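You operate a simulated robot arm through the tools that you are given. There is no shell and no other tool.

You run a simulated robot arm. Do the job below in one go: nothing can be reset, and whatever is moved stays where it is left.

Task
Move the set joint to the free notch of the cool rack.
Fine: open both clamps first; white lever back to open at the end.

The check looks at the end state, three seconds after you hand in, the way a careful person would. Anything else that was tipped, shoved, dropped, spilled or broken makes it a failure.

Robot
A 7-joint arm with a two-finger parallel gripper, fixed in place. Base frame: the origin is at the foot of the arm, x ahead of it, y to its left, z up; the work surface is at about z = 0.008. Lengths are in m, angles in rad, forces in N, time in s.
With the tool pointing down near the work surface it reaches from about 0.24 to 0.62 m from the base axis. Its first joint turns from -1.152 to 1.152 rad. Payload 2.6 kg.
The TCP is the grasp point between the finger pads, 0.03 m short of the fingertips. In the tool frame z runs along the fingers and y along their closing line. The gripper opens to 0.094 m. The fingers are 0.028 m wide and 0.01 m thick; the gripper's body (0.05 by 0.096 m) begins 0.055 m behind the TCP.
Orientation is that of the tool frame in the base frame, as a unit quaternion [w, x, y, z]. With the fingers straight down and closing along the base's y, the tool's x points along the base's -x, its y along +y and its z along -z.

Tools
- The arm moves only by the tool send_rows. Its argument "moves" is a list of rows, each a list of 3 entries, a list of its own where there are three numbers: the turn, a rotation vector about the tool's x, y, z in rad, then the shift along the tool's x, y, z in mm, then the gripper command, from -1 (shut) to 1 (fully open), values between in proportion. In form: [[[ax, ay, az], [dx, dy, dz], hand], ...]. A call has 1 to 20 rows; each row shifts and turns the commanded pose from where the row before left it, along the tool's axes as they then stand. Each row takes 0.2 s and may step no farther than 0.05 m and 0.15 rad from the row before; otherwise, or with a gripper value out of range, the whole call is refused. A pose out of reach is approached as far as the arm can. The call stops where the force on the tool passes 50 N (or 10 N more than at its start, if that is more) or the arm is blocked; 0.2 s more then pass. Each finger travels about 0.072 m/s and halts on what it meets, pressing with about 44 N; the grip force reading is that of the motor and also rises with nothing between the fingers. The clock runs only during rows and for 0.2 s after the last one: add rows that do not move to give the fingers time. It gives the time, the measured TCP pose, the force on the tool (base axes), the opening and the grip force at its end, in the units of the frame above (readings bear some noise), with the torque about the TCP (base axes, N m) and any sound that the robot's microphone picked up, and new pictures: "views" is both (left out), scene, wrist or none.
- Cameras (640 x 400 px; columns grow to the right, rows downward): "scene" is fixed at [0.0258, 0.4186, 0.5803]; the picture's right is [-0.87, -0.50, 0.00], its down [-0.20, 0.35, -0.92] and it looks along [0.46, -0.79, -0.40] (base axes); focal length 323 px, centre (320, 200). "wrist" rides on the gripper at [0.076, 0.014, -0.103] in the tool frame; the picture's right is [-0.18, 0.98, 0.00], its down [-0.75, -0.14, -0.64] and it looks along [-0.63, -0.12, 0.77] (tool axes); focal length 243 px, centre (320, 200). There is no depth. A picture from a camera that has moved, and an enlarged one, comes with that camera's place and axes in the base frame and with its lens.
- inspect(camera, box): a new picture of the part [left, top, right, bottom] of that camera's present view, enlarged. No time passes.
- hand_in(): hands the job in; it is judged then, once.

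Places have to be worked out from the pictures, the camera data and where the tool is seen. Open the gripper and draw the arm clear of the work before you hand the job in, unless the task says otherwise.

The tools are called after "Request:" by a JSON object that holds its "api" and its "payload". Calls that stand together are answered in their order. send_rows: Moves the arm, as the interface text tells. Its arguments: {"type":"object","properties":{"moves":{"type":"array"},"views":{"type":"string","enum":["both","scene","wrist","none"]}},"required":["moves"]} The other tools are called the same way: inspect (camera, box) takes an enlarged picture of a part of a camera's view; hand_in () hands the job in.

At the start:

```text
clock: 0.0
tool_pos: [0.2931, -0.0383, 0.4677]
orientation: [0.001, -0.001, 1.0, 0.0]
ft_force: [-0.2, 0.7, -0.6]
ft_torque: [0.01, 0.03, -0.02]
grip_width: 0.0942
grip_force: 0.2
```

scene: 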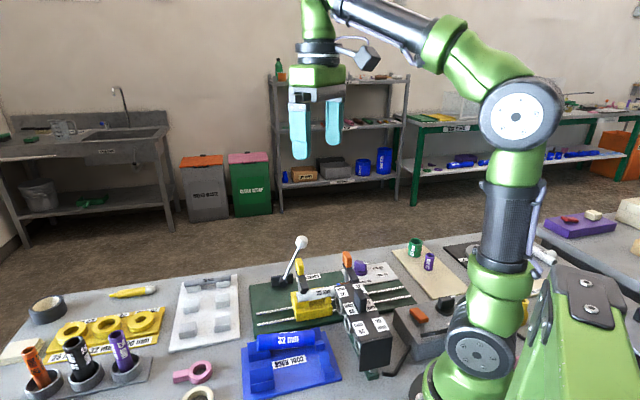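
wrist: 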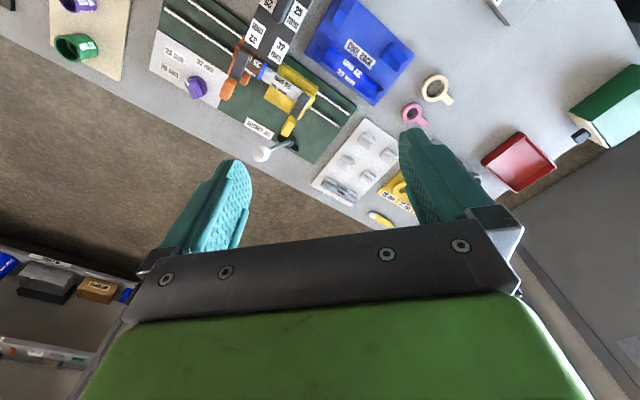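

I start by looking closely at the fixture and the rack in both cameras before moving.

Request:
{"api": "inspect", "payload": {"camera": "scene", "box": [230, 220, 430, 345]}}

Request:
{"api": "inspect", "payload": {"camera": "scene", "box": [220, 300, 420, 400]}}

Request:
{"api": "inspect", "payload": {"camera": "wrist", "box": [140, 0, 440, 188]}}

```text
3.20 times, centred on (330, 282) of scene
camera zoom: at [0.0258, 0.4186, 0.5803], right [-0.87, -0.5, 0.0], down [-0.2, 0.35, -0.92], along [0.46, -0.79, -0.4], focal length 1035 px, centre (288, -64)
```

zoom: 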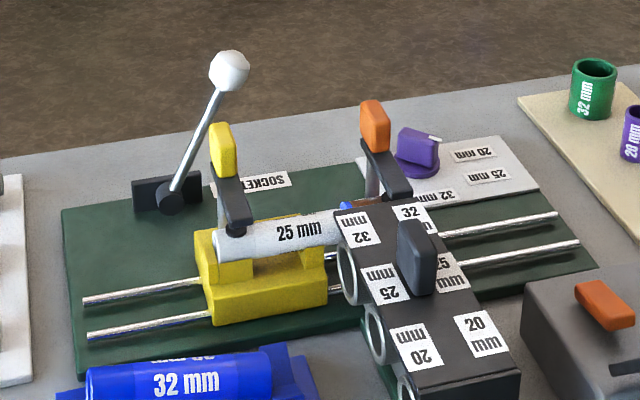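

```text
3.20 times, centred on (320, 350) of scene
camera zoom: at [0.0258, 0.4186, 0.5803], right [-0.87, -0.5, 0.0], down [-0.2, 0.35, -0.92], along [0.46, -0.79, -0.4], focal length 1035 px, centre (320, -280)
```

zoom: 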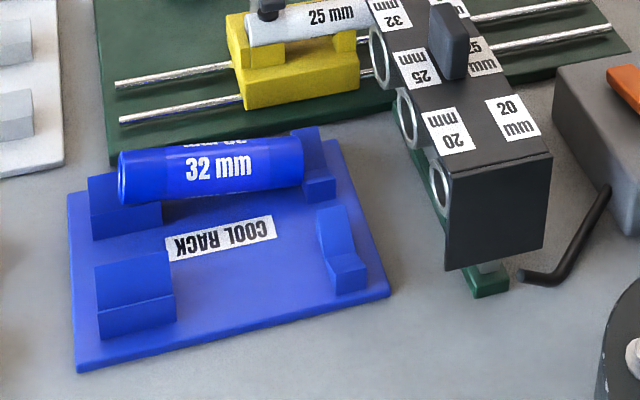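

```text
2.13 times, centred on (290, 94) of wrist
camera zoom: at [0.2168, -0.0214, 0.5701], right [0.18, 0.98, 0.0], down [0.75, -0.14, 0.64], along [0.63, -0.12, -0.77], focal length 516 px, centre (384, 426)
```

zoom: 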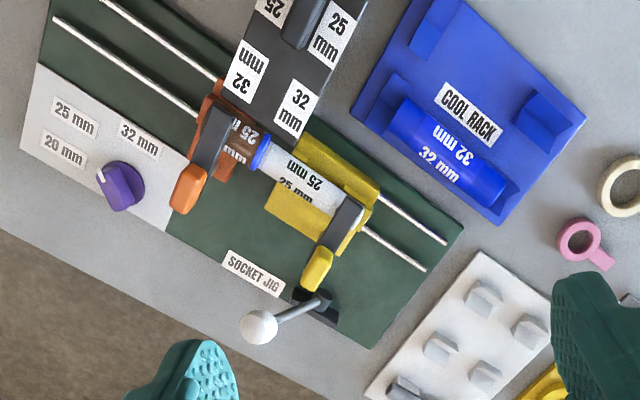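

The joint sits in the jig with its axis at roughly 45° in the base frame, held by a yellow clamp and an orange clamp, and the white-ball lever leans toward the orange side. The blue rack has one free notch pair. I move closer and turn the tool 45° so the wrist camera looks along the pipe and shows how the clamps work.

Request:
{"api": "send_rows", "payload": {"moves": [[[0, 0, 0], [-1.4, -22.4, 37.6], 1], [[0, 0, 0], [-1.4, -22.4, 37.6], 1], [[0, 0, 0], [-1.4, -22.4, 37.6], 1], [[0, 0, 0], [-1.4, -22.4, 37.6], 1], [[0, 0, 0], [-1.4, -22.4, 27.6], 1], [[0, 0, -0.131], [0, 0, 0], 1], [[0, 0, -0.131], [0, 0, 0], 1], [[0, 0, -0.131], [0, 0, 0], 1], [[0, 0, -0.131], [0, 0, 0], 1], [[0, 0, -0.131], [0, 0, 0], 1], [[0, 0, -0.131], [0, 0, 0], 1], [[0, 0, 0], [0, 0, 0], 1]]}}

```text
clock: 2.6
tool_pos: [0.3, -0.1482, 0.2908]
orientation: [0.001, -0.383, 0.924, 0.001]
ft_force: [-0.9, 0.7, -0.2]
ft_torque: [-0.01, -0.02, -0.01]
grip_width: 0.0939
grip_force: 0.1
camera wrist: at [0.2361, -0.1916, 0.3924], right [-0.57, 0.82, 0.0], down [0.63, 0.43, 0.64], along [0.53, 0.36, -0.77], focal length 243 px, centre (320, 200)
```

scene: 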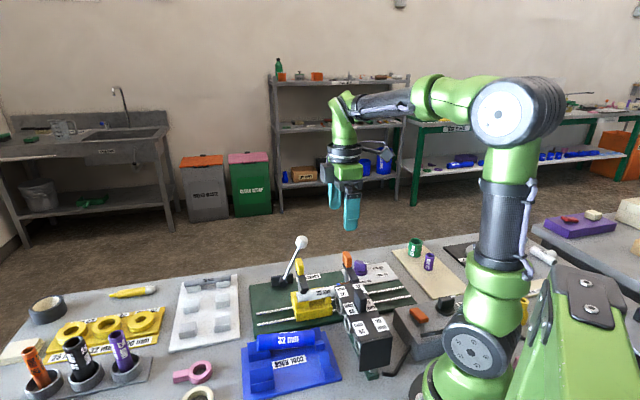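
wrist: 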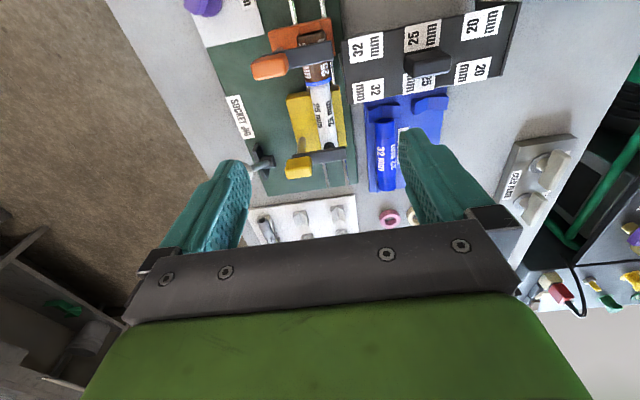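

Request:
{"api": "inspect", "payload": {"camera": "wrist", "box": [180, 0, 380, 220]}}

Request:
{"api": "inspect", "payload": {"camera": "wrist", "box": [330, 0, 530, 220]}}

Request:
{"api": "inspect", "payload": {"camera": "scene", "box": [280, 230, 380, 300]}}

```text
1.82 times, centred on (280, 110) of wrist
camera zoom: at [0.2361, -0.1916, 0.3924], right [-0.57, 0.82, 0.0], down [0.63, 0.43, 0.64], along [0.53, 0.36, -0.77], focal length 441 px, centre (393, 364)
```

zoom: 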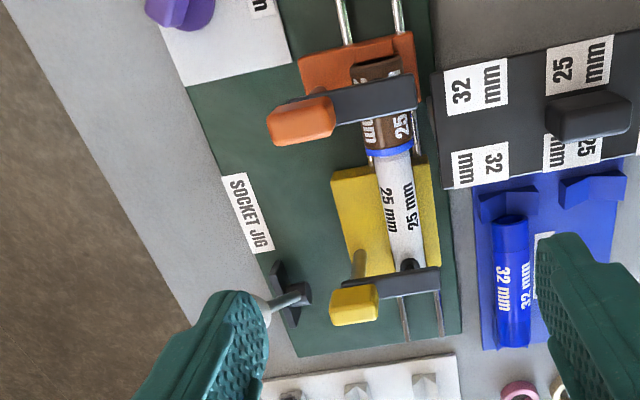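

```text
1.82 times, centred on (430, 110) of wrist
camera zoom: at [0.2361, -0.1916, 0.3924], right [-0.57, 0.82, 0.0], down [0.63, 0.43, 0.64], along [0.53, 0.36, -0.77], focal length 441 px, centre (120, 364)
```

zoom: 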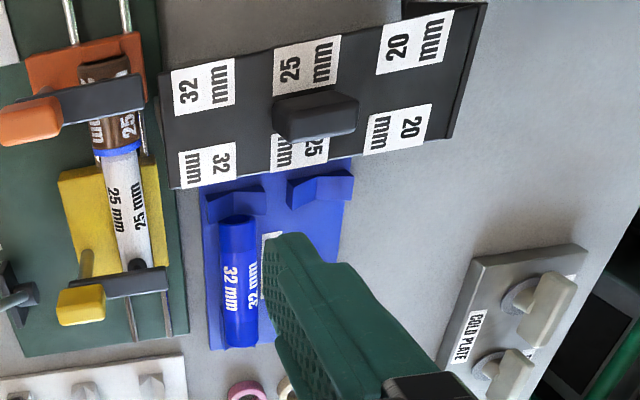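

```text
5.71 times, centred on (330, 265) of scene
camera zoom: at [0.0258, 0.4186, 0.5803], right [-0.87, -0.5, 0.0], down [-0.2, 0.35, -0.92], along [0.46, -0.79, -0.4], focal length 1848 px, centre (263, -171)
```

zoom: 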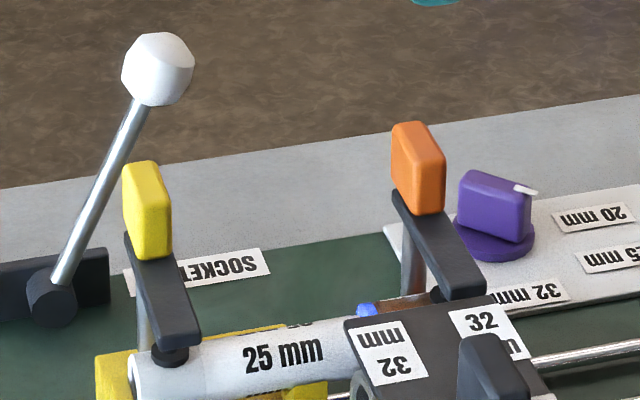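

The clamps look like arms on vertical posts, each with a coloured paddle above the post. I turn the tool so its closing line runs along the pipe axis and hover over the yellow paddle for a closer look.

Request:
{"api": "send_rows", "payload": {"moves": [[[0, 0, 0.131], [0, 0, 0], 1], [[0, 0, 0.131], [0, 0, 0], 1], [[0, 0, 0.131], [0, 0, 0], 1], [[0, 0, 0.131], [0, 0, 0], 1], [[0, 0, 0.131], [0, 0, 0], 1], [[0, 0, 0.131], [0, 0, 0], 1], [[0, 0, 0.131], [0, 0, 0], 1], [[0, 0, 0.131], [0, 0, 0], 1], [[0, 0, 0.131], [0, 0, 0], 1], [[0, 0, 0.131], [0, 0, 0], 1], [[0, 0, 0.131], [0, 0, 0], 1], [[0, 0, 0.131], [0, 0, 0], 1], [[0, 0, 0], [-12, 30, 16.7], 1], [[0, 0, 0], [-12, 30, 16.7], 1], [[0, 0, 0], [-12, 30, 16.7], 1], [[0, 0, 0], [0, 0, 0], 1]]}}

```text
clock: 6.0
tool_pos: [0.3909, -0.1105, 0.2387]
orientation: [0.0, 0.383, 0.924, 0.001]
ft_force: [-0.4, 0.2, 0.6]
ft_torque: [-0.01, 0.01, 0.01]
grip_width: 0.0941
grip_force: 0.1
camera wrist: at [0.346, -0.0451, 0.3419], right [0.83, 0.56, 0.0], down [0.43, -0.63, 0.64], along [0.36, -0.53, -0.77], focal length 243 px, centre (320, 200)
```

scene: 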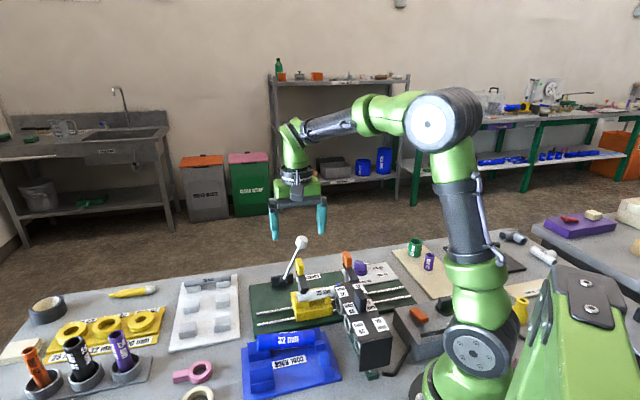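
wrist: 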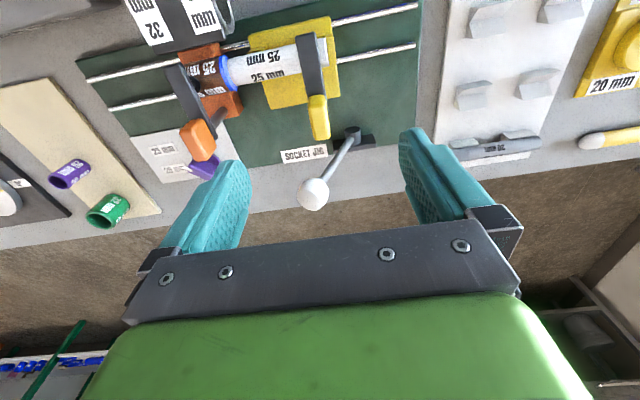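

Request:
{"api": "inspect", "payload": {"camera": "wrist", "box": [240, 10, 400, 220]}}

Request:
{"api": "inspect", "payload": {"camera": "wrist", "box": [120, 20, 260, 190]}}

```text
1.90 times, centred on (320, 115) of wrist
camera zoom: at [0.346, -0.0451, 0.3419], right [0.83, 0.56, 0.0], down [0.43, -0.63, 0.64], along [0.36, -0.53, -0.77], focal length 462 px, centre (320, 362)
```

zoom: 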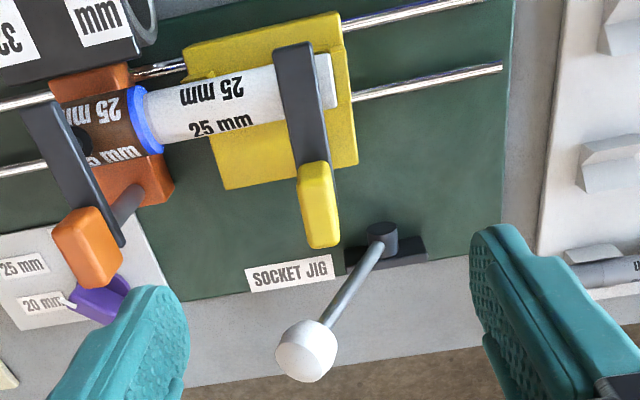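

```text
2.35 times, centred on (190, 105) of wrist
camera zoom: at [0.346, -0.0451, 0.3419], right [0.83, 0.56, 0.0], down [0.43, -0.63, 0.64], along [0.36, -0.53, -0.77], focal length 571 px, centre (626, 424)
```

zoom: 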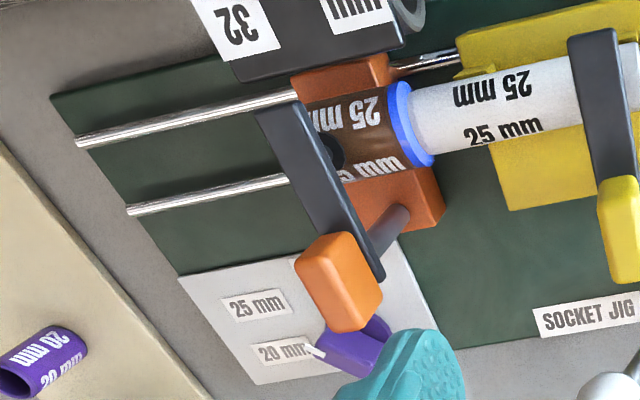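

The paddle of the yellow clamp sits right above its post, at about (0.391, -0.111) and z 0.10–0.148, and the arm with its foot extends over the pipe. I lower the open fingers around that paddle to z≈0.135.

Request:
{"api": "send_rows", "payload": {"moves": [[[0, 0, 0], [0, 0, 30], 1], [[0, 0, 0], [0, 0, 30], 1], [[0, 0, 0], [0, 0, 25], 1], [[0, 0, 0], [0, 0, 19], 1], [[0, 0, 0], [0, 0, 0], 1]]}}

```text
clock: 7.2
tool_pos: [0.3909, -0.1109, 0.1357]
orientation: [0.0, 0.384, 0.923, 0.0]
ft_force: [-0.7, -0.5, 0.3]
ft_torque: [0.0, -0.01, -0.02]
grip_width: 0.094
grip_force: 0.0
camera wrist: at [0.3461, -0.046, 0.2372], right [0.83, 0.56, 0.0], down [0.43, -0.63, 0.64], along [0.36, -0.53, -0.77], focal length 243 px, centre (320, 200)
```

scene: 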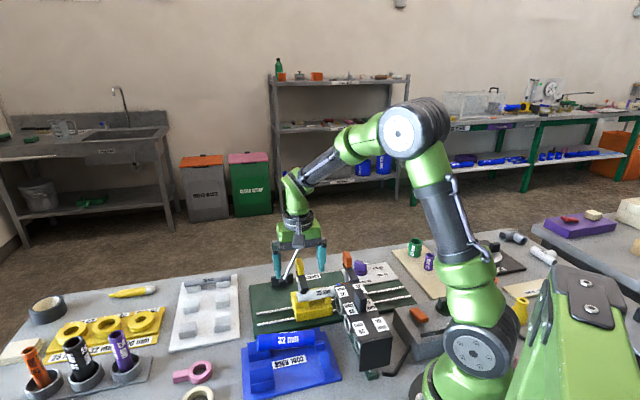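
wrist: 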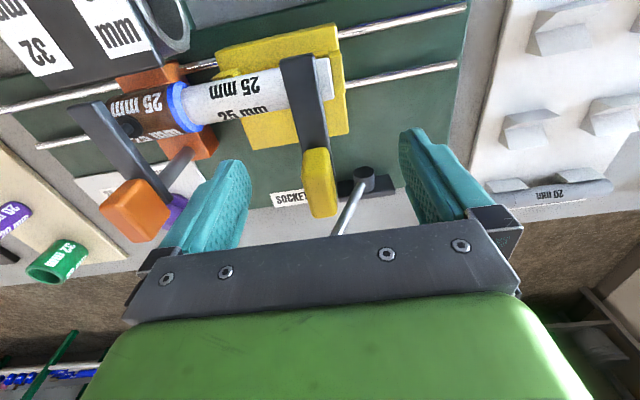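

Request:
{"api": "inspect", "payload": {"camera": "wrist", "box": [220, 40, 400, 230]}}

Request:
{"api": "inspect", "payload": {"camera": "scene", "box": [250, 220, 370, 300]}}

Request:
{"api": "inspect", "payload": {"camera": "wrist", "box": [0, 40, 260, 260]}}

```text
2.11 times, centred on (310, 135) of wrist
camera zoom: at [0.3461, -0.046, 0.2372], right [0.83, 0.56, 0.0], down [0.43, -0.63, 0.64], along [0.36, -0.53, -0.77], focal length 511 px, centre (341, 337)
```

zoom: 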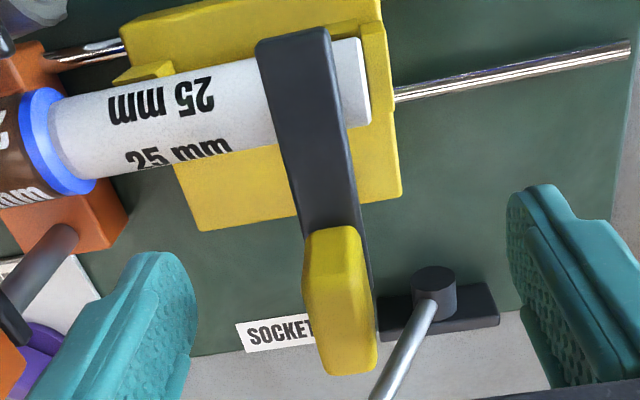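

```text
5.00 times, centred on (310, 260) of scene
camera zoom: at [0.0258, 0.4186, 0.5803], right [-0.87, -0.5, 0.0], down [-0.2, 0.35, -0.92], along [0.46, -0.79, -0.4], focal length 1617 px, centre (370, -100)
```

zoom: 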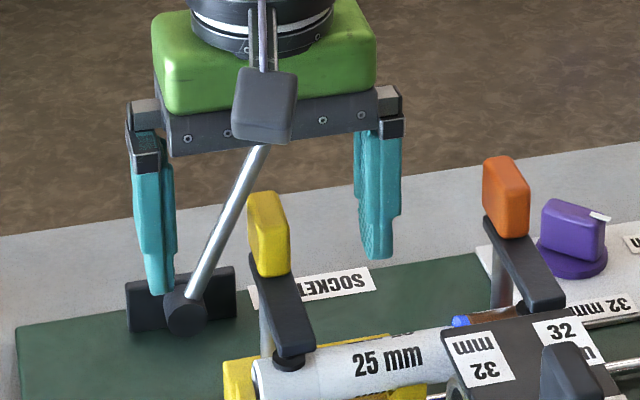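

```text
1.82 times, centred on (130, 150) of wrist
camera zoom: at [0.3461, -0.046, 0.2372], right [0.83, 0.56, 0.0], down [0.43, -0.63, 0.64], along [0.36, -0.53, -0.77], focal length 441 px, centre (666, 291)
```

zoom: 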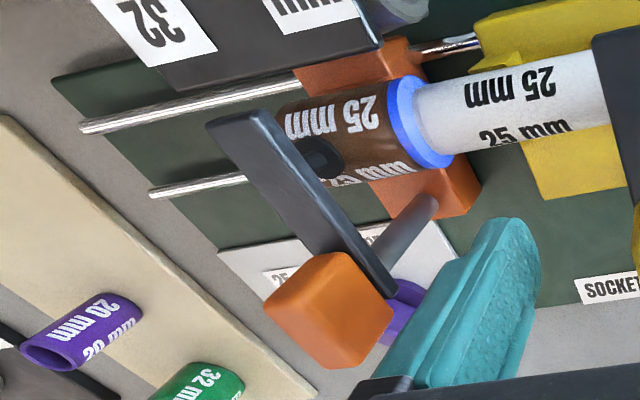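

The fingers straddle the yellow paddle symmetrically, above the bar. I close on it.

Request:
{"api": "send_rows", "payload": {"moves": [[[0, 0, 0], [0, 0, 0], -1], [[0, 0, 0], [0, 0, 0], -1], [[0, 0, 0], [0, 0, 0], -1], [[0, 0, 0], [0, 0, 0], -1], [[0, 0, 0], [0, 0, 0], -1]]}}

```text
clock: 8.4
tool_pos: [0.3895, -0.1118, 0.1346]
orientation: [-0.001, 0.384, 0.923, 0.0]
ft_force: [-8.9, -7.2, 2.6]
ft_torque: [0.15, 0.18, -0.12]
grip_width: 0.0202
grip_force: 45.6
camera wrist: at [0.3457, -0.0467, 0.2374], right [0.83, 0.56, 0.0], down [0.43, -0.63, 0.64], along [0.36, -0.53, -0.77], focal length 243 px, centre (320, 200)
```

scene: 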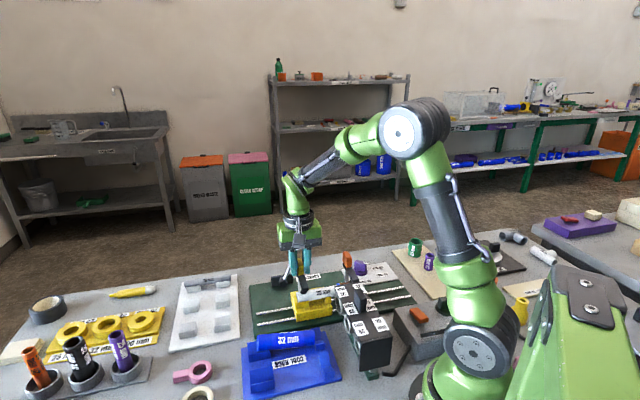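
wrist: 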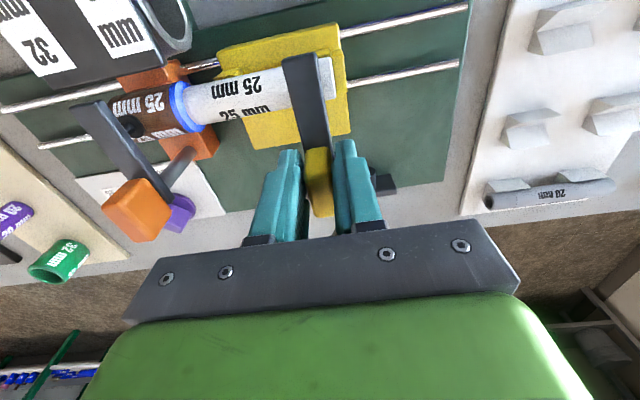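

The paddle is gripped at 20 mm width with a slight sideways load, so I trim 1.5 mm along the closing line and try a small twist to see whether it turns freely.

Request:
{"api": "send_rows", "payload": {"moves": [[[0, 0, 0], [0, -1.7, 0], -1], [[0, 0, -0.06], [0, 0, 0], -1], [[0, 0, -0.06], [0, 0, 0], -1], [[0, 0, 0], [0, 0, 0], -1]]}}

```text
clock: 9.4
tool_pos: [0.388, -0.1114, 0.136]
orientation: [-0.001, 0.327, 0.945, 0.001]
ft_force: [-7.5, -7.4, -4.8]
ft_torque: [-0.1, -0.06, -0.46]
grip_width: 0.0199
grip_force: 45.5
camera wrist: at [0.3369, -0.053, 0.2375], right [0.75, 0.66, 0.0], down [0.51, -0.58, 0.64], along [0.42, -0.48, -0.77], focal length 243 px, centre (320, 200)
```

scene: 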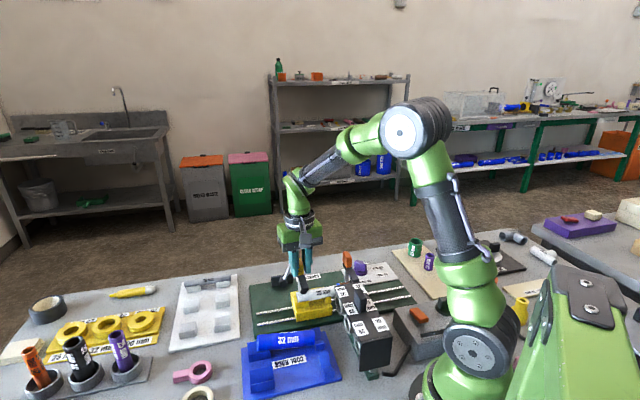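
wrist: 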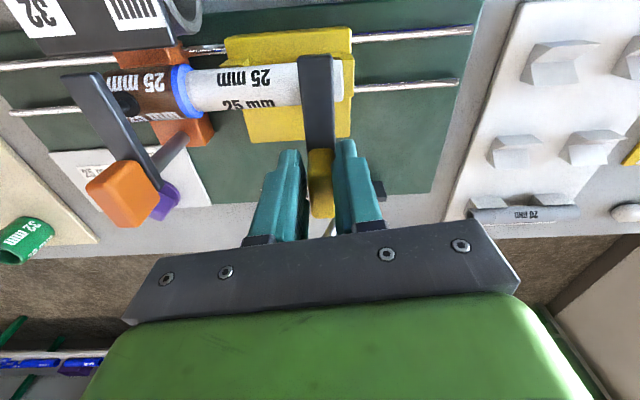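

Request:
{"api": "inspect", "payload": {"camera": "wrist", "box": [220, 20, 400, 230]}}

Request:
{"api": "inspect", "payload": {"camera": "scene", "box": [250, 220, 370, 300]}}

```text
1.90 times, centred on (310, 125) of wrist
camera zoom: at [0.3369, -0.053, 0.2375], right [0.75, 0.66, 0.0], down [0.51, -0.58, 0.64], along [0.42, -0.48, -0.77], focal length 462 px, centre (339, 343)
```

zoom: 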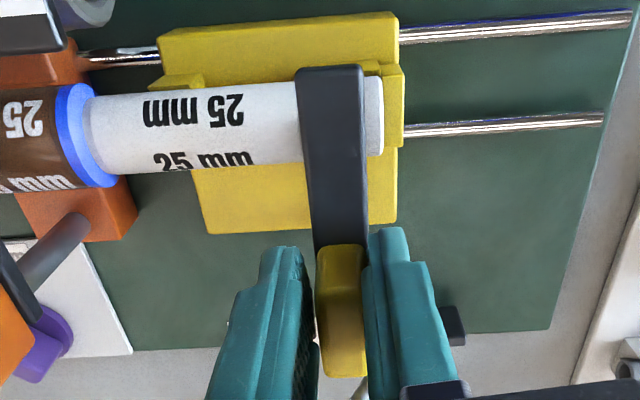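

```text
5.00 times, centred on (310, 260) of scene
camera zoom: at [0.0258, 0.4186, 0.5803], right [-0.87, -0.5, 0.0], down [-0.2, 0.35, -0.92], along [0.46, -0.79, -0.4], focal length 1617 px, centre (370, -100)
```

zoom: 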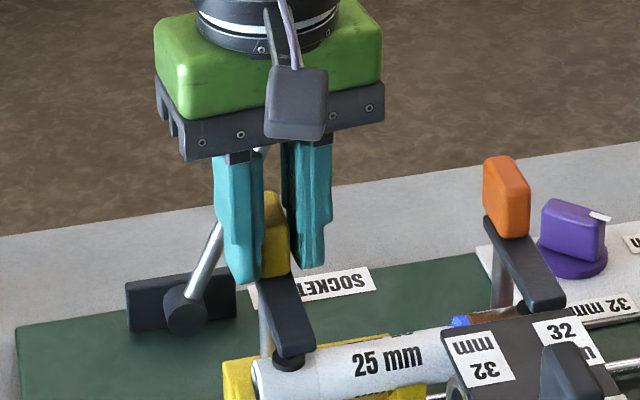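

The wrist turned 0.12 rad against 0.46 N·m, but the bar's computed direction has not changed. I look closer at the handle between the fingers.

Request:
{"api": "inspect", "payload": {"camera": "wrist", "box": [270, 110, 370, 225]}}

Request:
{"api": "inspect", "payload": {"camera": "scene", "box": [285, 250, 335, 300]}}

```text
3.48 times, centred on (320, 168) of wrist
camera zoom: at [0.3369, -0.053, 0.2375], right [0.75, 0.66, 0.0], down [0.51, -0.58, 0.64], along [0.42, -0.48, -0.77], focal length 844 px, centre (320, 313)
```

zoom: 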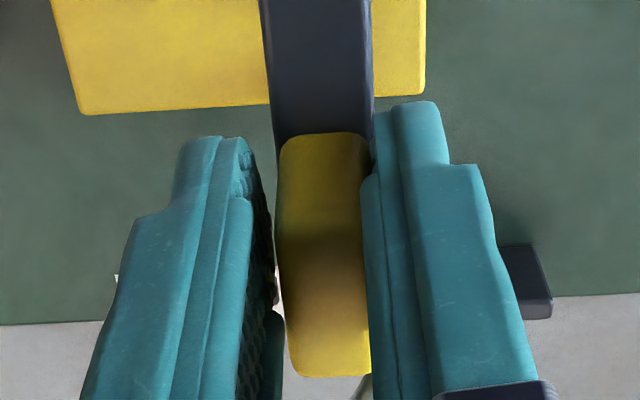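

```text
8.00 times, centred on (310, 275) of scene
camera zoom: at [0.0258, 0.4186, 0.5803], right [-0.87, -0.5, 0.0], down [-0.2, 0.35, -0.92], along [0.46, -0.79, -0.4], focal length 2587 px, centre (400, -400)
```

zoom: 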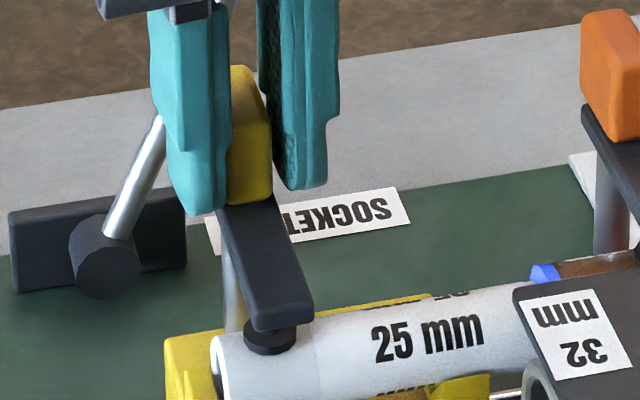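

The handle did not follow: the fingers have skewed on it, so it does not turn that way. I untwist, then try a small turn in the opposite sense.

Request:
{"api": "send_rows", "payload": {"moves": [[[0, 0, 0.06], [0, 0, 0], -1], [[0, 0, 0.06], [0, 0, 0], -1], [[0, 0, 0], [0, 0, 0], -1]], "views": "none"}}

Request:
{"api": "send_rows", "payload": {"moves": [[[0, 0, 0.05], [0, 0, 0], -1], [[0, 0, 0.05], [0, 0, 0], -1], [[0, 0, 0], [0, 0, 0], -1]]}}

```text
clock: 10.2
tool_pos: [0.3889, -0.1116, 0.135]
orientation: [0.0, 0.383, 0.924, 0.0]
ft_force: [1.2, -5.6, -16.4]
ft_torque: [0.06, 0.05, 0.05]
grip_width: 0.0205
grip_force: 44.9
```

```text
clock: 11.0
tool_pos: [0.3895, -0.1115, 0.136]
orientation: [0.001, 0.428, 0.904, 0.001]
ft_force: [20.1, -6.6, -32.5]
ft_torque: [0.18, 0.21, 0.09]
grip_width: 0.0202
grip_force: 44.7
camera wrist: at [0.3514, -0.0422, 0.2375], right [0.88, 0.48, 0.0], down [0.37, -0.67, 0.64], along [0.31, -0.56, -0.77], focal length 243 px, centre (320, 200)
```

scene: 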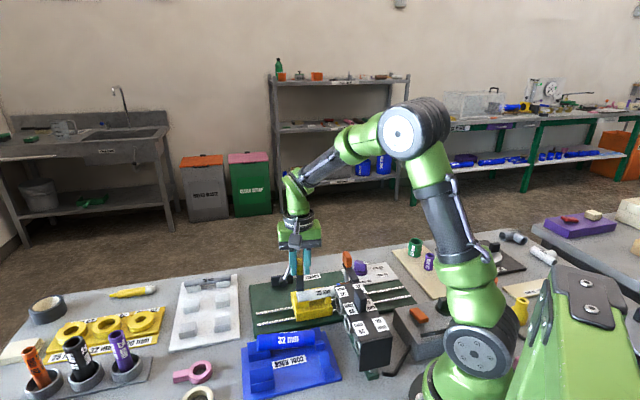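
wrist: 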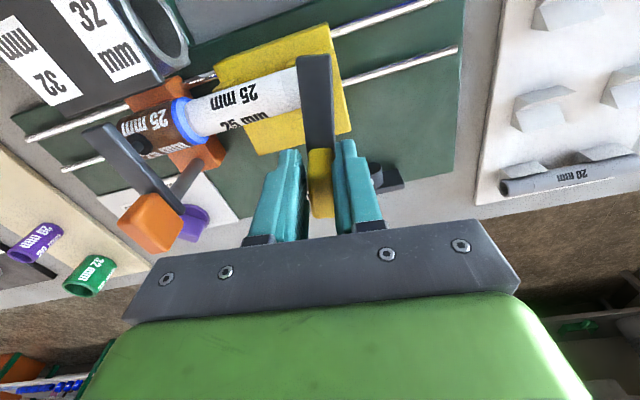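

Request:
{"api": "inspect", "payload": {"camera": "wrist", "box": [220, 20, 400, 230]}}

Request:
{"api": "inspect", "payload": {"camera": "scene", "box": [275, 245, 345, 300]}}

```text
1.90 times, centred on (310, 125) of wrist
camera zoom: at [0.3514, -0.0422, 0.2375], right [0.88, 0.48, 0.0], down [0.37, -0.67, 0.64], along [0.31, -0.56, -0.77], focal length 462 px, centre (339, 343)
```

zoom: 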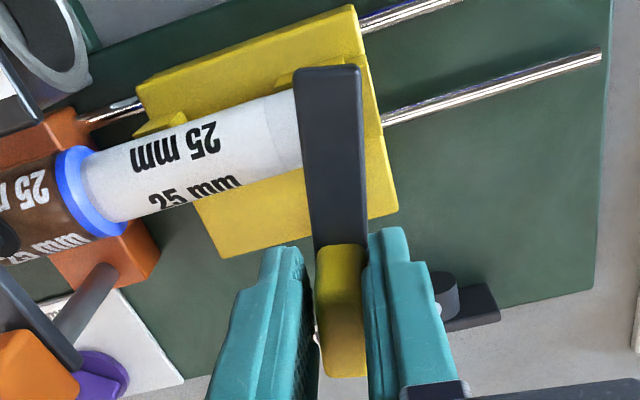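

```text
7.27 times, centred on (310, 272) of scene
camera zoom: at [0.026, 0.4186, 0.5803], right [-0.87, -0.5, 0.0], down [-0.2, 0.35, -0.92], along [0.46, -0.79, -0.4], focal length 2352 px, centre (393, -327)
```

zoom: 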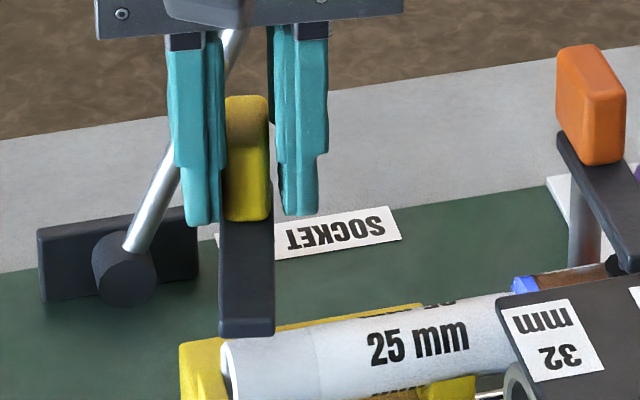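

The bar follows in this sense (tool +z): it has swung about 12° toward the outer end, but the fingers are skewed about 7° on the handle and the pivot is about 3–4 mm farther out than the grasp point. I open a little to release the load and check the free position.

Request:
{"api": "send_rows", "payload": {"moves": [[[0, 0, 0], [0, 0, 0], -0.1], [[0, 0, 0], [0, 0, 0], -0.1], [[0, 0, 0], [0, 0, 0], -0.1]]}}

```text
clock: 11.8
tool_pos: [0.3871, -0.1114, 0.1364]
orientation: [0.0, 0.429, 0.903, 0.001]
ft_force: [-0.3, -0.4, 0.1]
ft_torque: [0.0, 0.01, 0.04]
grip_width: 0.0426
grip_force: 0.0
camera wrist: at [0.3508, -0.0426, 0.2383], right [0.88, 0.48, 0.0], down [0.37, -0.67, 0.64], along [0.31, -0.56, -0.77], focal length 243 px, centre (320, 200)
```

scene: 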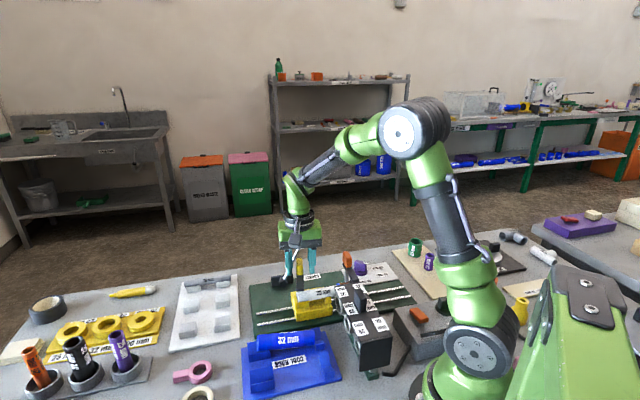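
wrist: 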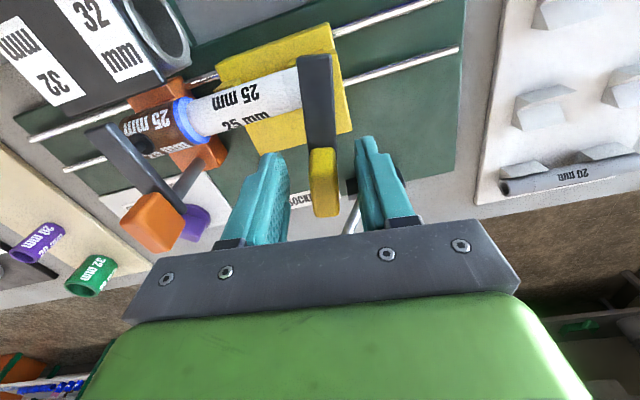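

Request:
{"api": "inspect", "payload": {"camera": "wrist", "box": [250, 40, 390, 225]}}

Request:
{"api": "inspect", "payload": {"camera": "scene", "box": [275, 245, 345, 300]}}

```text
2.16 times, centred on (320, 132) of wrist
camera zoom: at [0.3508, -0.0426, 0.2383], right [0.88, 0.48, 0.0], down [0.37, -0.67, 0.64], along [0.31, -0.56, -0.77], focal length 525 px, centre (320, 346)
```

zoom: 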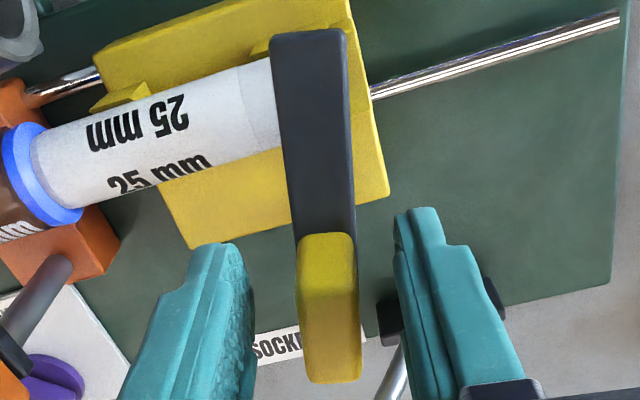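

```text
7.27 times, centred on (310, 272) of scene
camera zoom: at [0.0258, 0.4186, 0.5803], right [-0.87, -0.5, 0.0], down [-0.2, 0.35, -0.92], along [0.46, -0.79, -0.4], focal length 2352 px, centre (393, -327)
```

zoom: 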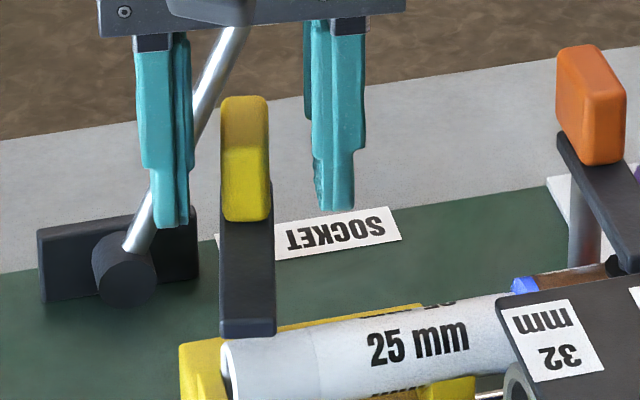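

Released, the bar stays swung. I centre the tool on the pivot at about (0.392, -0.113), align it with the handle and regrip.

Request:
{"api": "send_rows", "payload": {"moves": [[[0, 0, 0], [-3.9, 2.0, 0], -0.1], [[0, 0, 0.113], [0, 0, 0], -0.1], [[0, 0, 0], [0, 0, 0], -1], [[0, 0, 0], [0, 0, 0], -1], [[0, 0, 0], [0, 0, 0], -1]]}}

```text
clock: 13.0
tool_pos: [0.3933, -0.1134, 0.136]
orientation: [0.0, 0.48, 0.877, 0.0]
ft_force: [-5.7, -1.4, 2.5]
ft_torque: [0.29, 0.2, -0.06]
grip_width: 0.0205
grip_force: 44.4
camera wrist: at [0.3627, -0.0404, 0.238], right [0.93, 0.38, 0.0], down [0.29, -0.71, 0.64], along [0.24, -0.59, -0.77], focal length 243 px, centre (320, 200)
```

scene: 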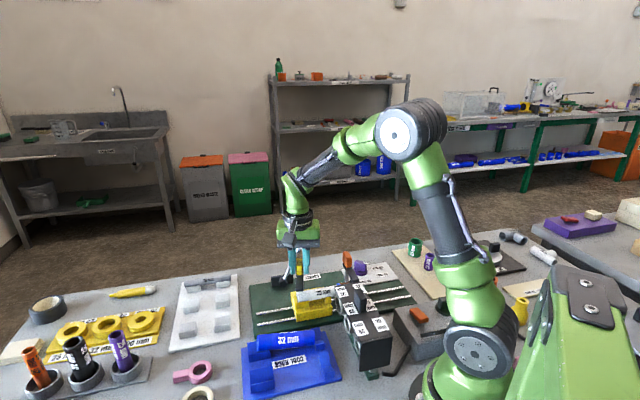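
wrist: 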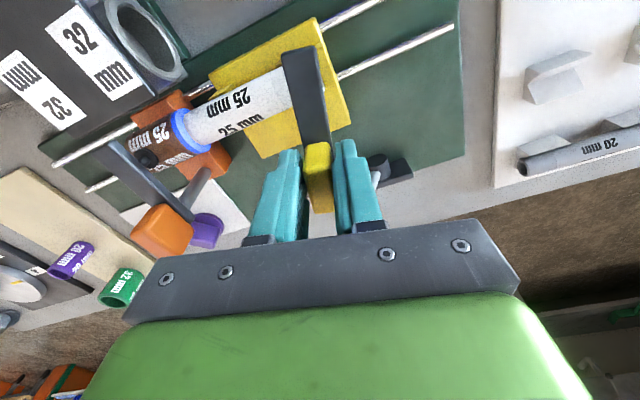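

The grip is aligned with low load, so I turn further in the same sense in small steps and watch the force and torque.

Request:
{"api": "send_rows", "payload": {"moves": [[[0, 0, 0.08], [0, 0, 0], -1], [[0, 0, 0.08], [0, 0, 0], -1], [[0, 0, 0.08], [0, 0, 0], -1], [[0, 0, 0.08], [0, 0, 0], -1], [[0, 0, 0], [0, 0, 0], -1]]}}

```text
clock: 14.2
tool_pos: [0.3935, -0.1124, 0.1359]
orientation: [0.0, 0.613, 0.79, 0.001]
ft_force: [13.9, 1.1, -11.6]
ft_torque: [0.41, 0.07, 0.06]
grip_width: 0.0201
grip_force: 44.7
camera wrist: at [0.3876, -0.0344, 0.238], right [1.0, 0.07, 0.0], down [0.05, -0.77, 0.64], along [0.05, -0.64, -0.77], focal length 243 px, centre (320, 200)
```

scene: 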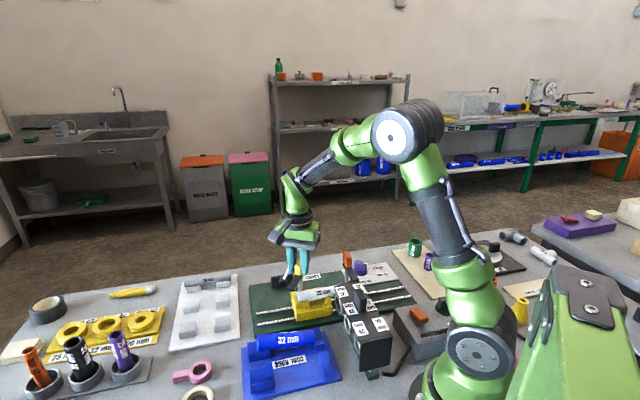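
wrist: 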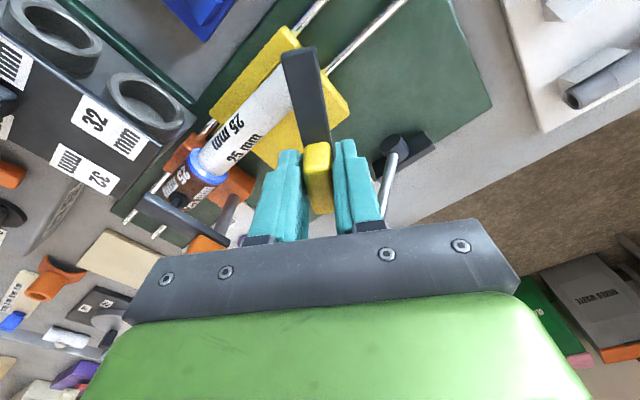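

The bar follows smoothly and is now about 31° open. I keep turning.

Request:
{"api": "send_rows", "payload": {"moves": [[[0, 0, 0.1], [0, 0, 0], -1], [[0, 0, 0.1], [0, 0, 0], -1], [[0, 0, 0.1], [0, 0, 0], -1], [[0, 0, 0.1], [0, 0, 0], -1], [[0, 0, 0], [0, 0, 0], -1]]}}

```text
clock: 15.1
tool_pos: [0.3933, -0.111, 0.1375]
orientation: [0.002, 0.727, 0.686, 0.002]
ft_force: [4.5, -0.5, -3.5]
ft_torque: [0.31, -0.04, 0.02]
grip_width: 0.0202
grip_force: 45.3
stopped in row 4: the force on the tool passed its limit at 51 N (the readings are from after the stop); the commanded pose is now the measured one
camera wrist: at [0.4125, -0.0361, 0.238], right [0.97, -0.24, 0.01], down [-0.19, -0.74, 0.64], along [-0.15, -0.62, -0.77], focal length 243 px, centre (320, 200)
```

scene: 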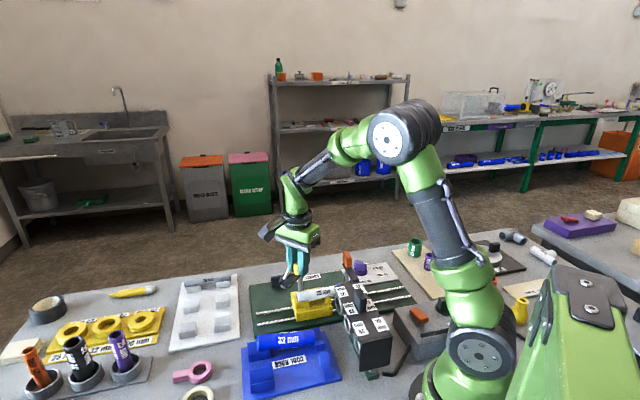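
wrist: 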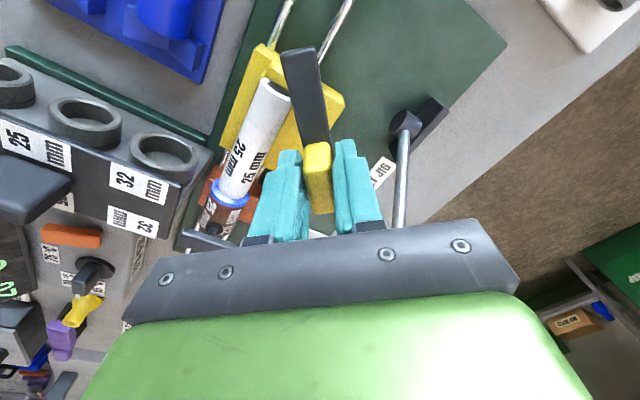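

It stopped on force after about 48° of swing, and the residual load is low now. I continue in smaller steps to see whether this is an end stop or just an off-centre pivot.

Request:
{"api": "send_rows", "payload": {"moves": [[[0, 0, 0.06], [0, 0, 0], -1], [[0, 0, 0.06], [0, 0, 0], -1], [[0, 0, 0.06], [0, 0, 0], -1]]}}

Request:
{"api": "inspect", "payload": {"camera": "wrist", "box": [180, 20, 420, 240]}}

Request:
{"api": "inspect", "payload": {"camera": "scene", "box": [265, 235, 365, 305]}}

```text
clock: 15.9
tool_pos: [0.3952, -0.1123, 0.1351]
orientation: [0.005, 0.786, 0.618, 0.003]
ft_force: [24.5, -6.9, -18.1]
ft_torque: [0.04, -0.08, 0.07]
grip_width: 0.0201
grip_force: 45.3
camera wrist: at [0.4263, -0.0406, 0.2381], right [0.91, -0.41, 0.01], down [-0.32, -0.7, 0.64], along [-0.26, -0.59, -0.77], focal length 243 px, centre (320, 200)
```

scene: 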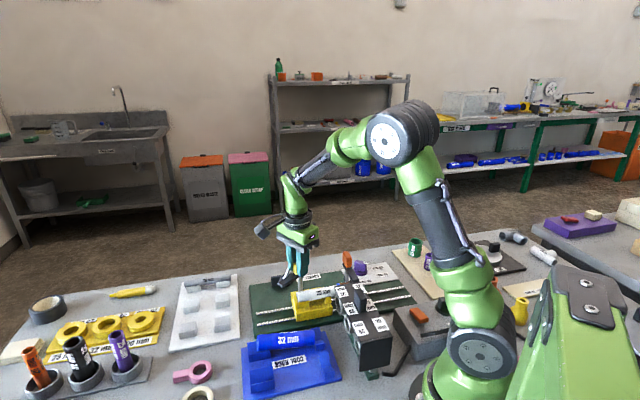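
wrist: 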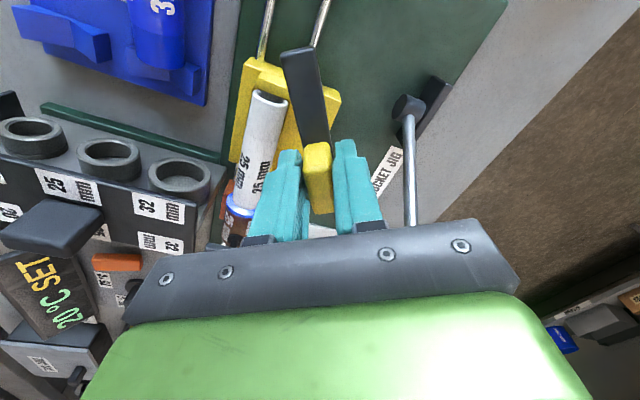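

```text
1.82 times, centred on (300, 130) of wrist
camera zoom: at [0.4263, -0.0406, 0.2381], right [0.91, -0.41, 0.01], down [-0.32, -0.7, 0.64], along [-0.26, -0.59, -0.77], focal length 441 px, centre (356, 327)
```

zoom: 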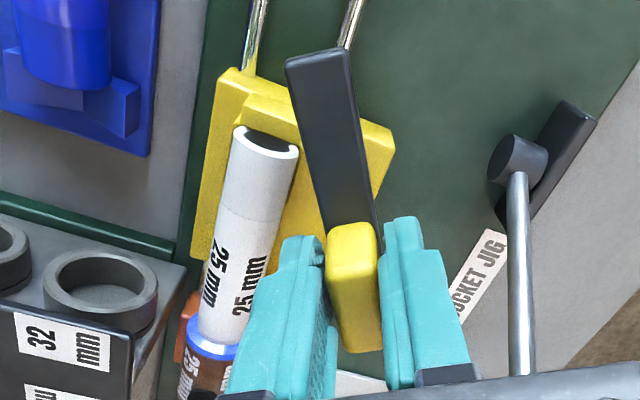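

```text
5.71 times, centred on (315, 270) of scene
camera zoom: at [0.0259, 0.4186, 0.5803], right [-0.87, -0.5, 0.0], down [-0.2, 0.35, -0.92], along [0.46, -0.79, -0.4], focal length 1848 px, centre (349, -200)
```

zoom: 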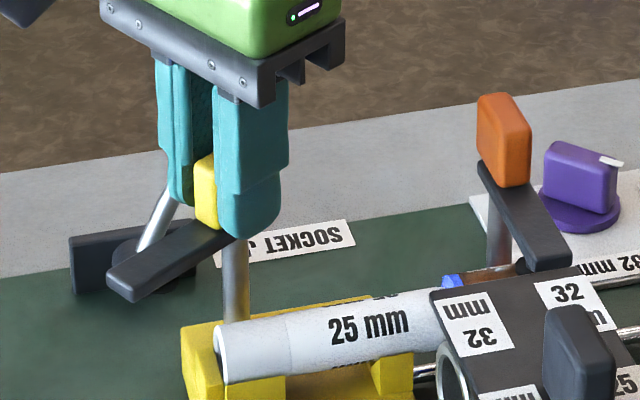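

The yellow arm has swung well off the pipe (about 59°), and a display reads "SET 20 °C". I trim the off-centre load and turn further toward 90°.

Request:
{"api": "send_rows", "payload": {"moves": [[[0, 0, 0], [0, 3, 1.5], -1], [[0, 0, 0.06], [0, 0, 0], -1], [[0, 0, 0.06], [0, 0, 0], -1], [[0, 0, 0.06], [0, 0, 0], -1]], "views": "none"}}

```text
clock: 16.9
tool_pos: [0.3963, -0.1125, 0.1356]
orientation: [0.001, 0.84, 0.543, 0.004]
ft_force: [-22.0, 12.6, 37.7]
ft_torque: [-0.29, 0.27, -0.09]
grip_width: 0.0205
grip_force: 45.0
```

Load has reversed, so I release and regrip to zero the stress before the last part of the turn.

Request:
{"api": "send_rows", "payload": {"moves": [[[0, 0, 0], [0, 0, 0], -0.3], [[0, 0, 0], [0, 0, 0], -0.3], [[0, 0, 0], [0, 0, -1], -0.3], [[0, 0, 0], [0, 0, 0], -1], [[0, 0, 0], [0, 0, 0], -1], [[0, 0, 0], [0, 0, 0], -1]], "views": "wrist"}}

```text
clock: 18.3
tool_pos: [0.3975, -0.1133, 0.1347]
orientation: [0.003, 0.839, 0.545, 0.003]
ft_force: [-5.1, 2.2, -2.3]
ft_torque: [0.14, 0.0, -0.03]
grip_width: 0.0204
grip_force: 44.6
camera wrist: at [0.4401, -0.0482, 0.2373], right [0.82, -0.57, 0.01], down [-0.44, -0.63, 0.64], along [-0.36, -0.53, -0.77], focal length 243 px, centre (320, 200)
```

wrist: 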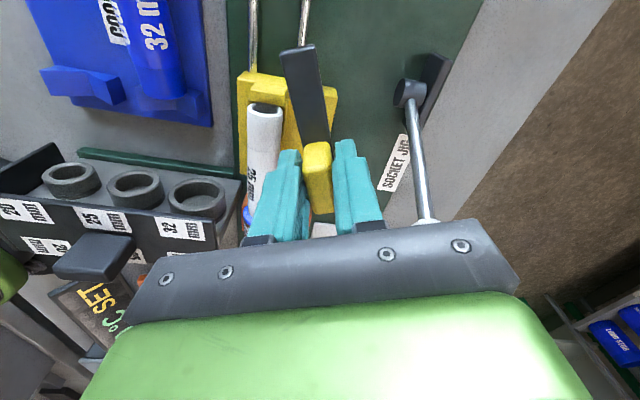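

Request:
{"api": "send_rows", "payload": {"moves": [[[0, 0, 0.06], [0, 0, 0], -1], [[0, 0, 0.06], [0, 0, 0], -1], [[0, 0, 0.06], [0, 0, 0], -1], [[0, 0, 0.06], [0, 0, 0], -1]], "views": "wrist"}}

```text
clock: 19.3
tool_pos: [0.3966, -0.1135, 0.1355]
orientation: [0.003, 0.898, 0.441, 0.003]
ft_force: [9.6, -5.3, -21.3]
ft_torque: [-0.14, 0.01, 0.03]
grip_width: 0.0201
grip_force: 45.1
camera wrist: at [0.4547, -0.0607, 0.2373], right [0.66, -0.75, 0.01], down [-0.58, -0.51, 0.64], along [-0.47, -0.43, -0.77], focal length 243 px, centre (320, 200)
```

wrist: 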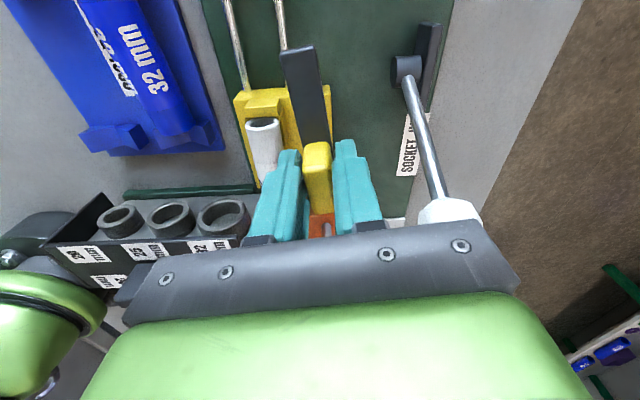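

The arm has swung about 83°, almost parallel to the pipe. I add the last few degrees, stopping if the torque climbs.

Request:
{"api": "send_rows", "payload": {"moves": [[[0, 0, 0.05], [0, 0, 0], -1], [[0, 0, 0.05], [0, 0, 0], -1], [[0, 0, 0], [0, 0, 0], -1]]}}

Request:
{"api": "inspect", "payload": {"camera": "scene", "box": [265, 235, 365, 305]}}

```text
clock: 20.1
tool_pos: [0.3972, -0.1137, 0.1348]
orientation: [0.004, 0.919, 0.394, 0.002]
ft_force: [18.4, -13.5, -30.7]
ft_torque: [-0.27, 0.43, 0.03]
grip_width: 0.0202
grip_force: 45.4
camera wrist: at [0.4595, -0.0672, 0.2374], right [0.59, -0.81, 0.01], down [-0.63, -0.45, 0.64], along [-0.51, -0.38, -0.77], focal length 243 px, centre (320, 200)
```

scene: 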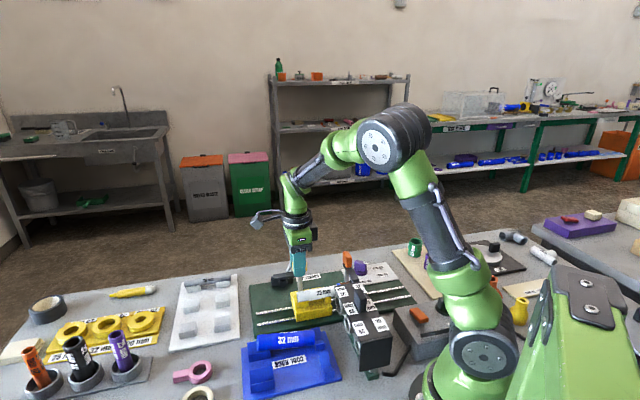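
wrist: 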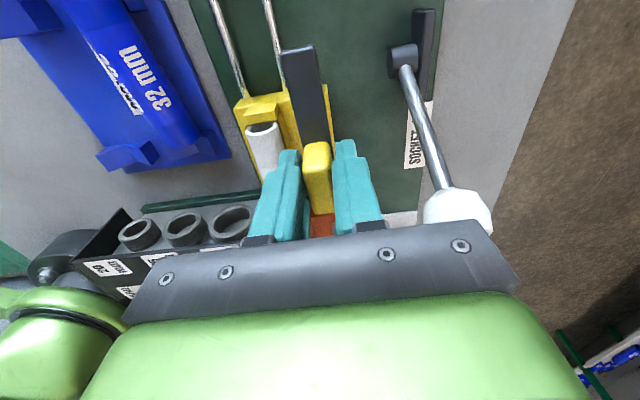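

```text
5.71 times, centred on (315, 270) of scene
camera zoom: at [0.026, 0.4186, 0.5803], right [-0.87, -0.5, 0.0], down [-0.2, 0.35, -0.92], along [0.46, -0.79, -0.4], focal length 1848 px, centre (349, -200)
```

zoom: 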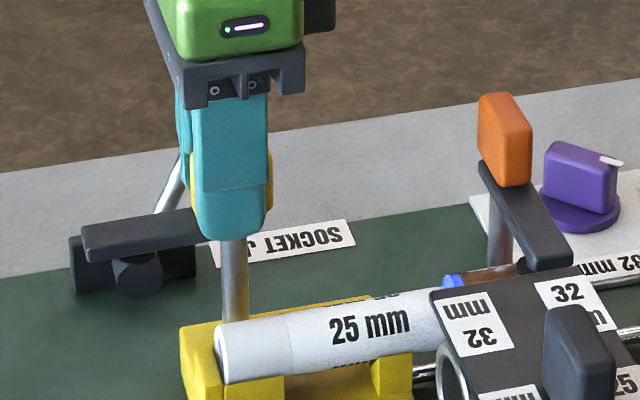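

The yellow clamp is about 88° open with its arm parallel to the pipe and clear of it. I release it and lift straight up.

Request:
{"api": "send_rows", "payload": {"moves": [[[0, 0, 0], [0, 0, 0], -0.2], [[0, 0, 0], [0, 0, 0], -0.2], [[0, 0, 0], [0, 0, 0], -0.2], [[0, 0, 0], [0, 0, -30], -0.2], [[0, 0, 0], [0, 0, -40], -0.2], [[0, 0, 0], [0, 0, -40], -0.2], [[0, 0, 0], [0, 0, 0], -0.2]]}}

Request:
{"api": "inspect", "payload": {"camera": "scene", "box": [265, 235, 385, 315]}}

```text
clock: 21.7
tool_pos: [0.3964, -0.1125, 0.2435]
orientation: [0.002, 0.919, 0.395, 0.003]
ft_force: [-0.5, -0.5, -0.4]
ft_torque: [0.01, 0.0, 0.0]
grip_width: 0.0376
grip_force: 0.1
camera wrist: at [0.4579, -0.0665, 0.3475], right [0.59, -0.81, 0.01], down [-0.63, -0.45, 0.64], along [-0.51, -0.38, -0.77], focal length 243 px, centre (320, 200)
```

scene: 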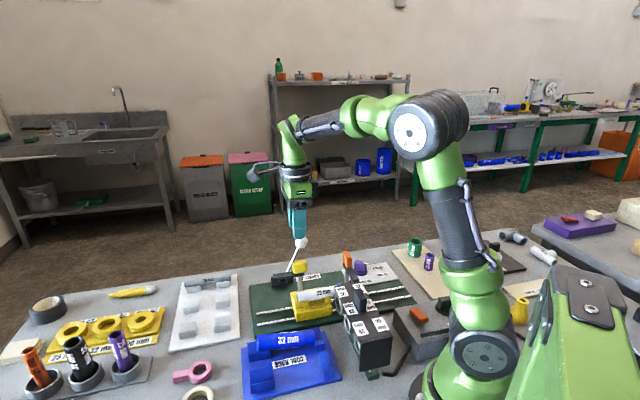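
wrist: 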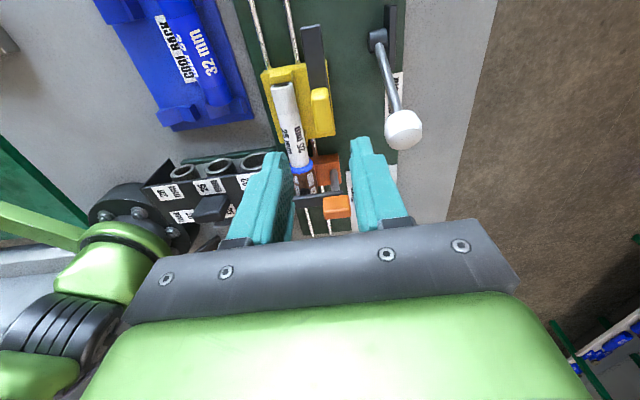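

```text
5.00 times, centred on (325, 275) of scene
camera zoom: at [0.0258, 0.4186, 0.5803], right [-0.87, -0.5, 0.0], down [-0.2, 0.35, -0.92], along [0.46, -0.79, -0.4], focal length 1617 px, centre (295, -175)
```

zoom: 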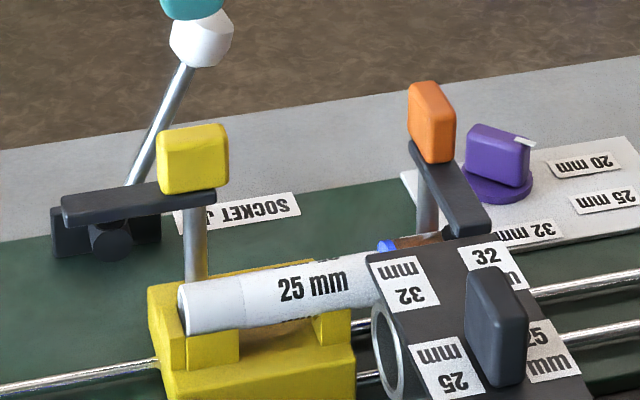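

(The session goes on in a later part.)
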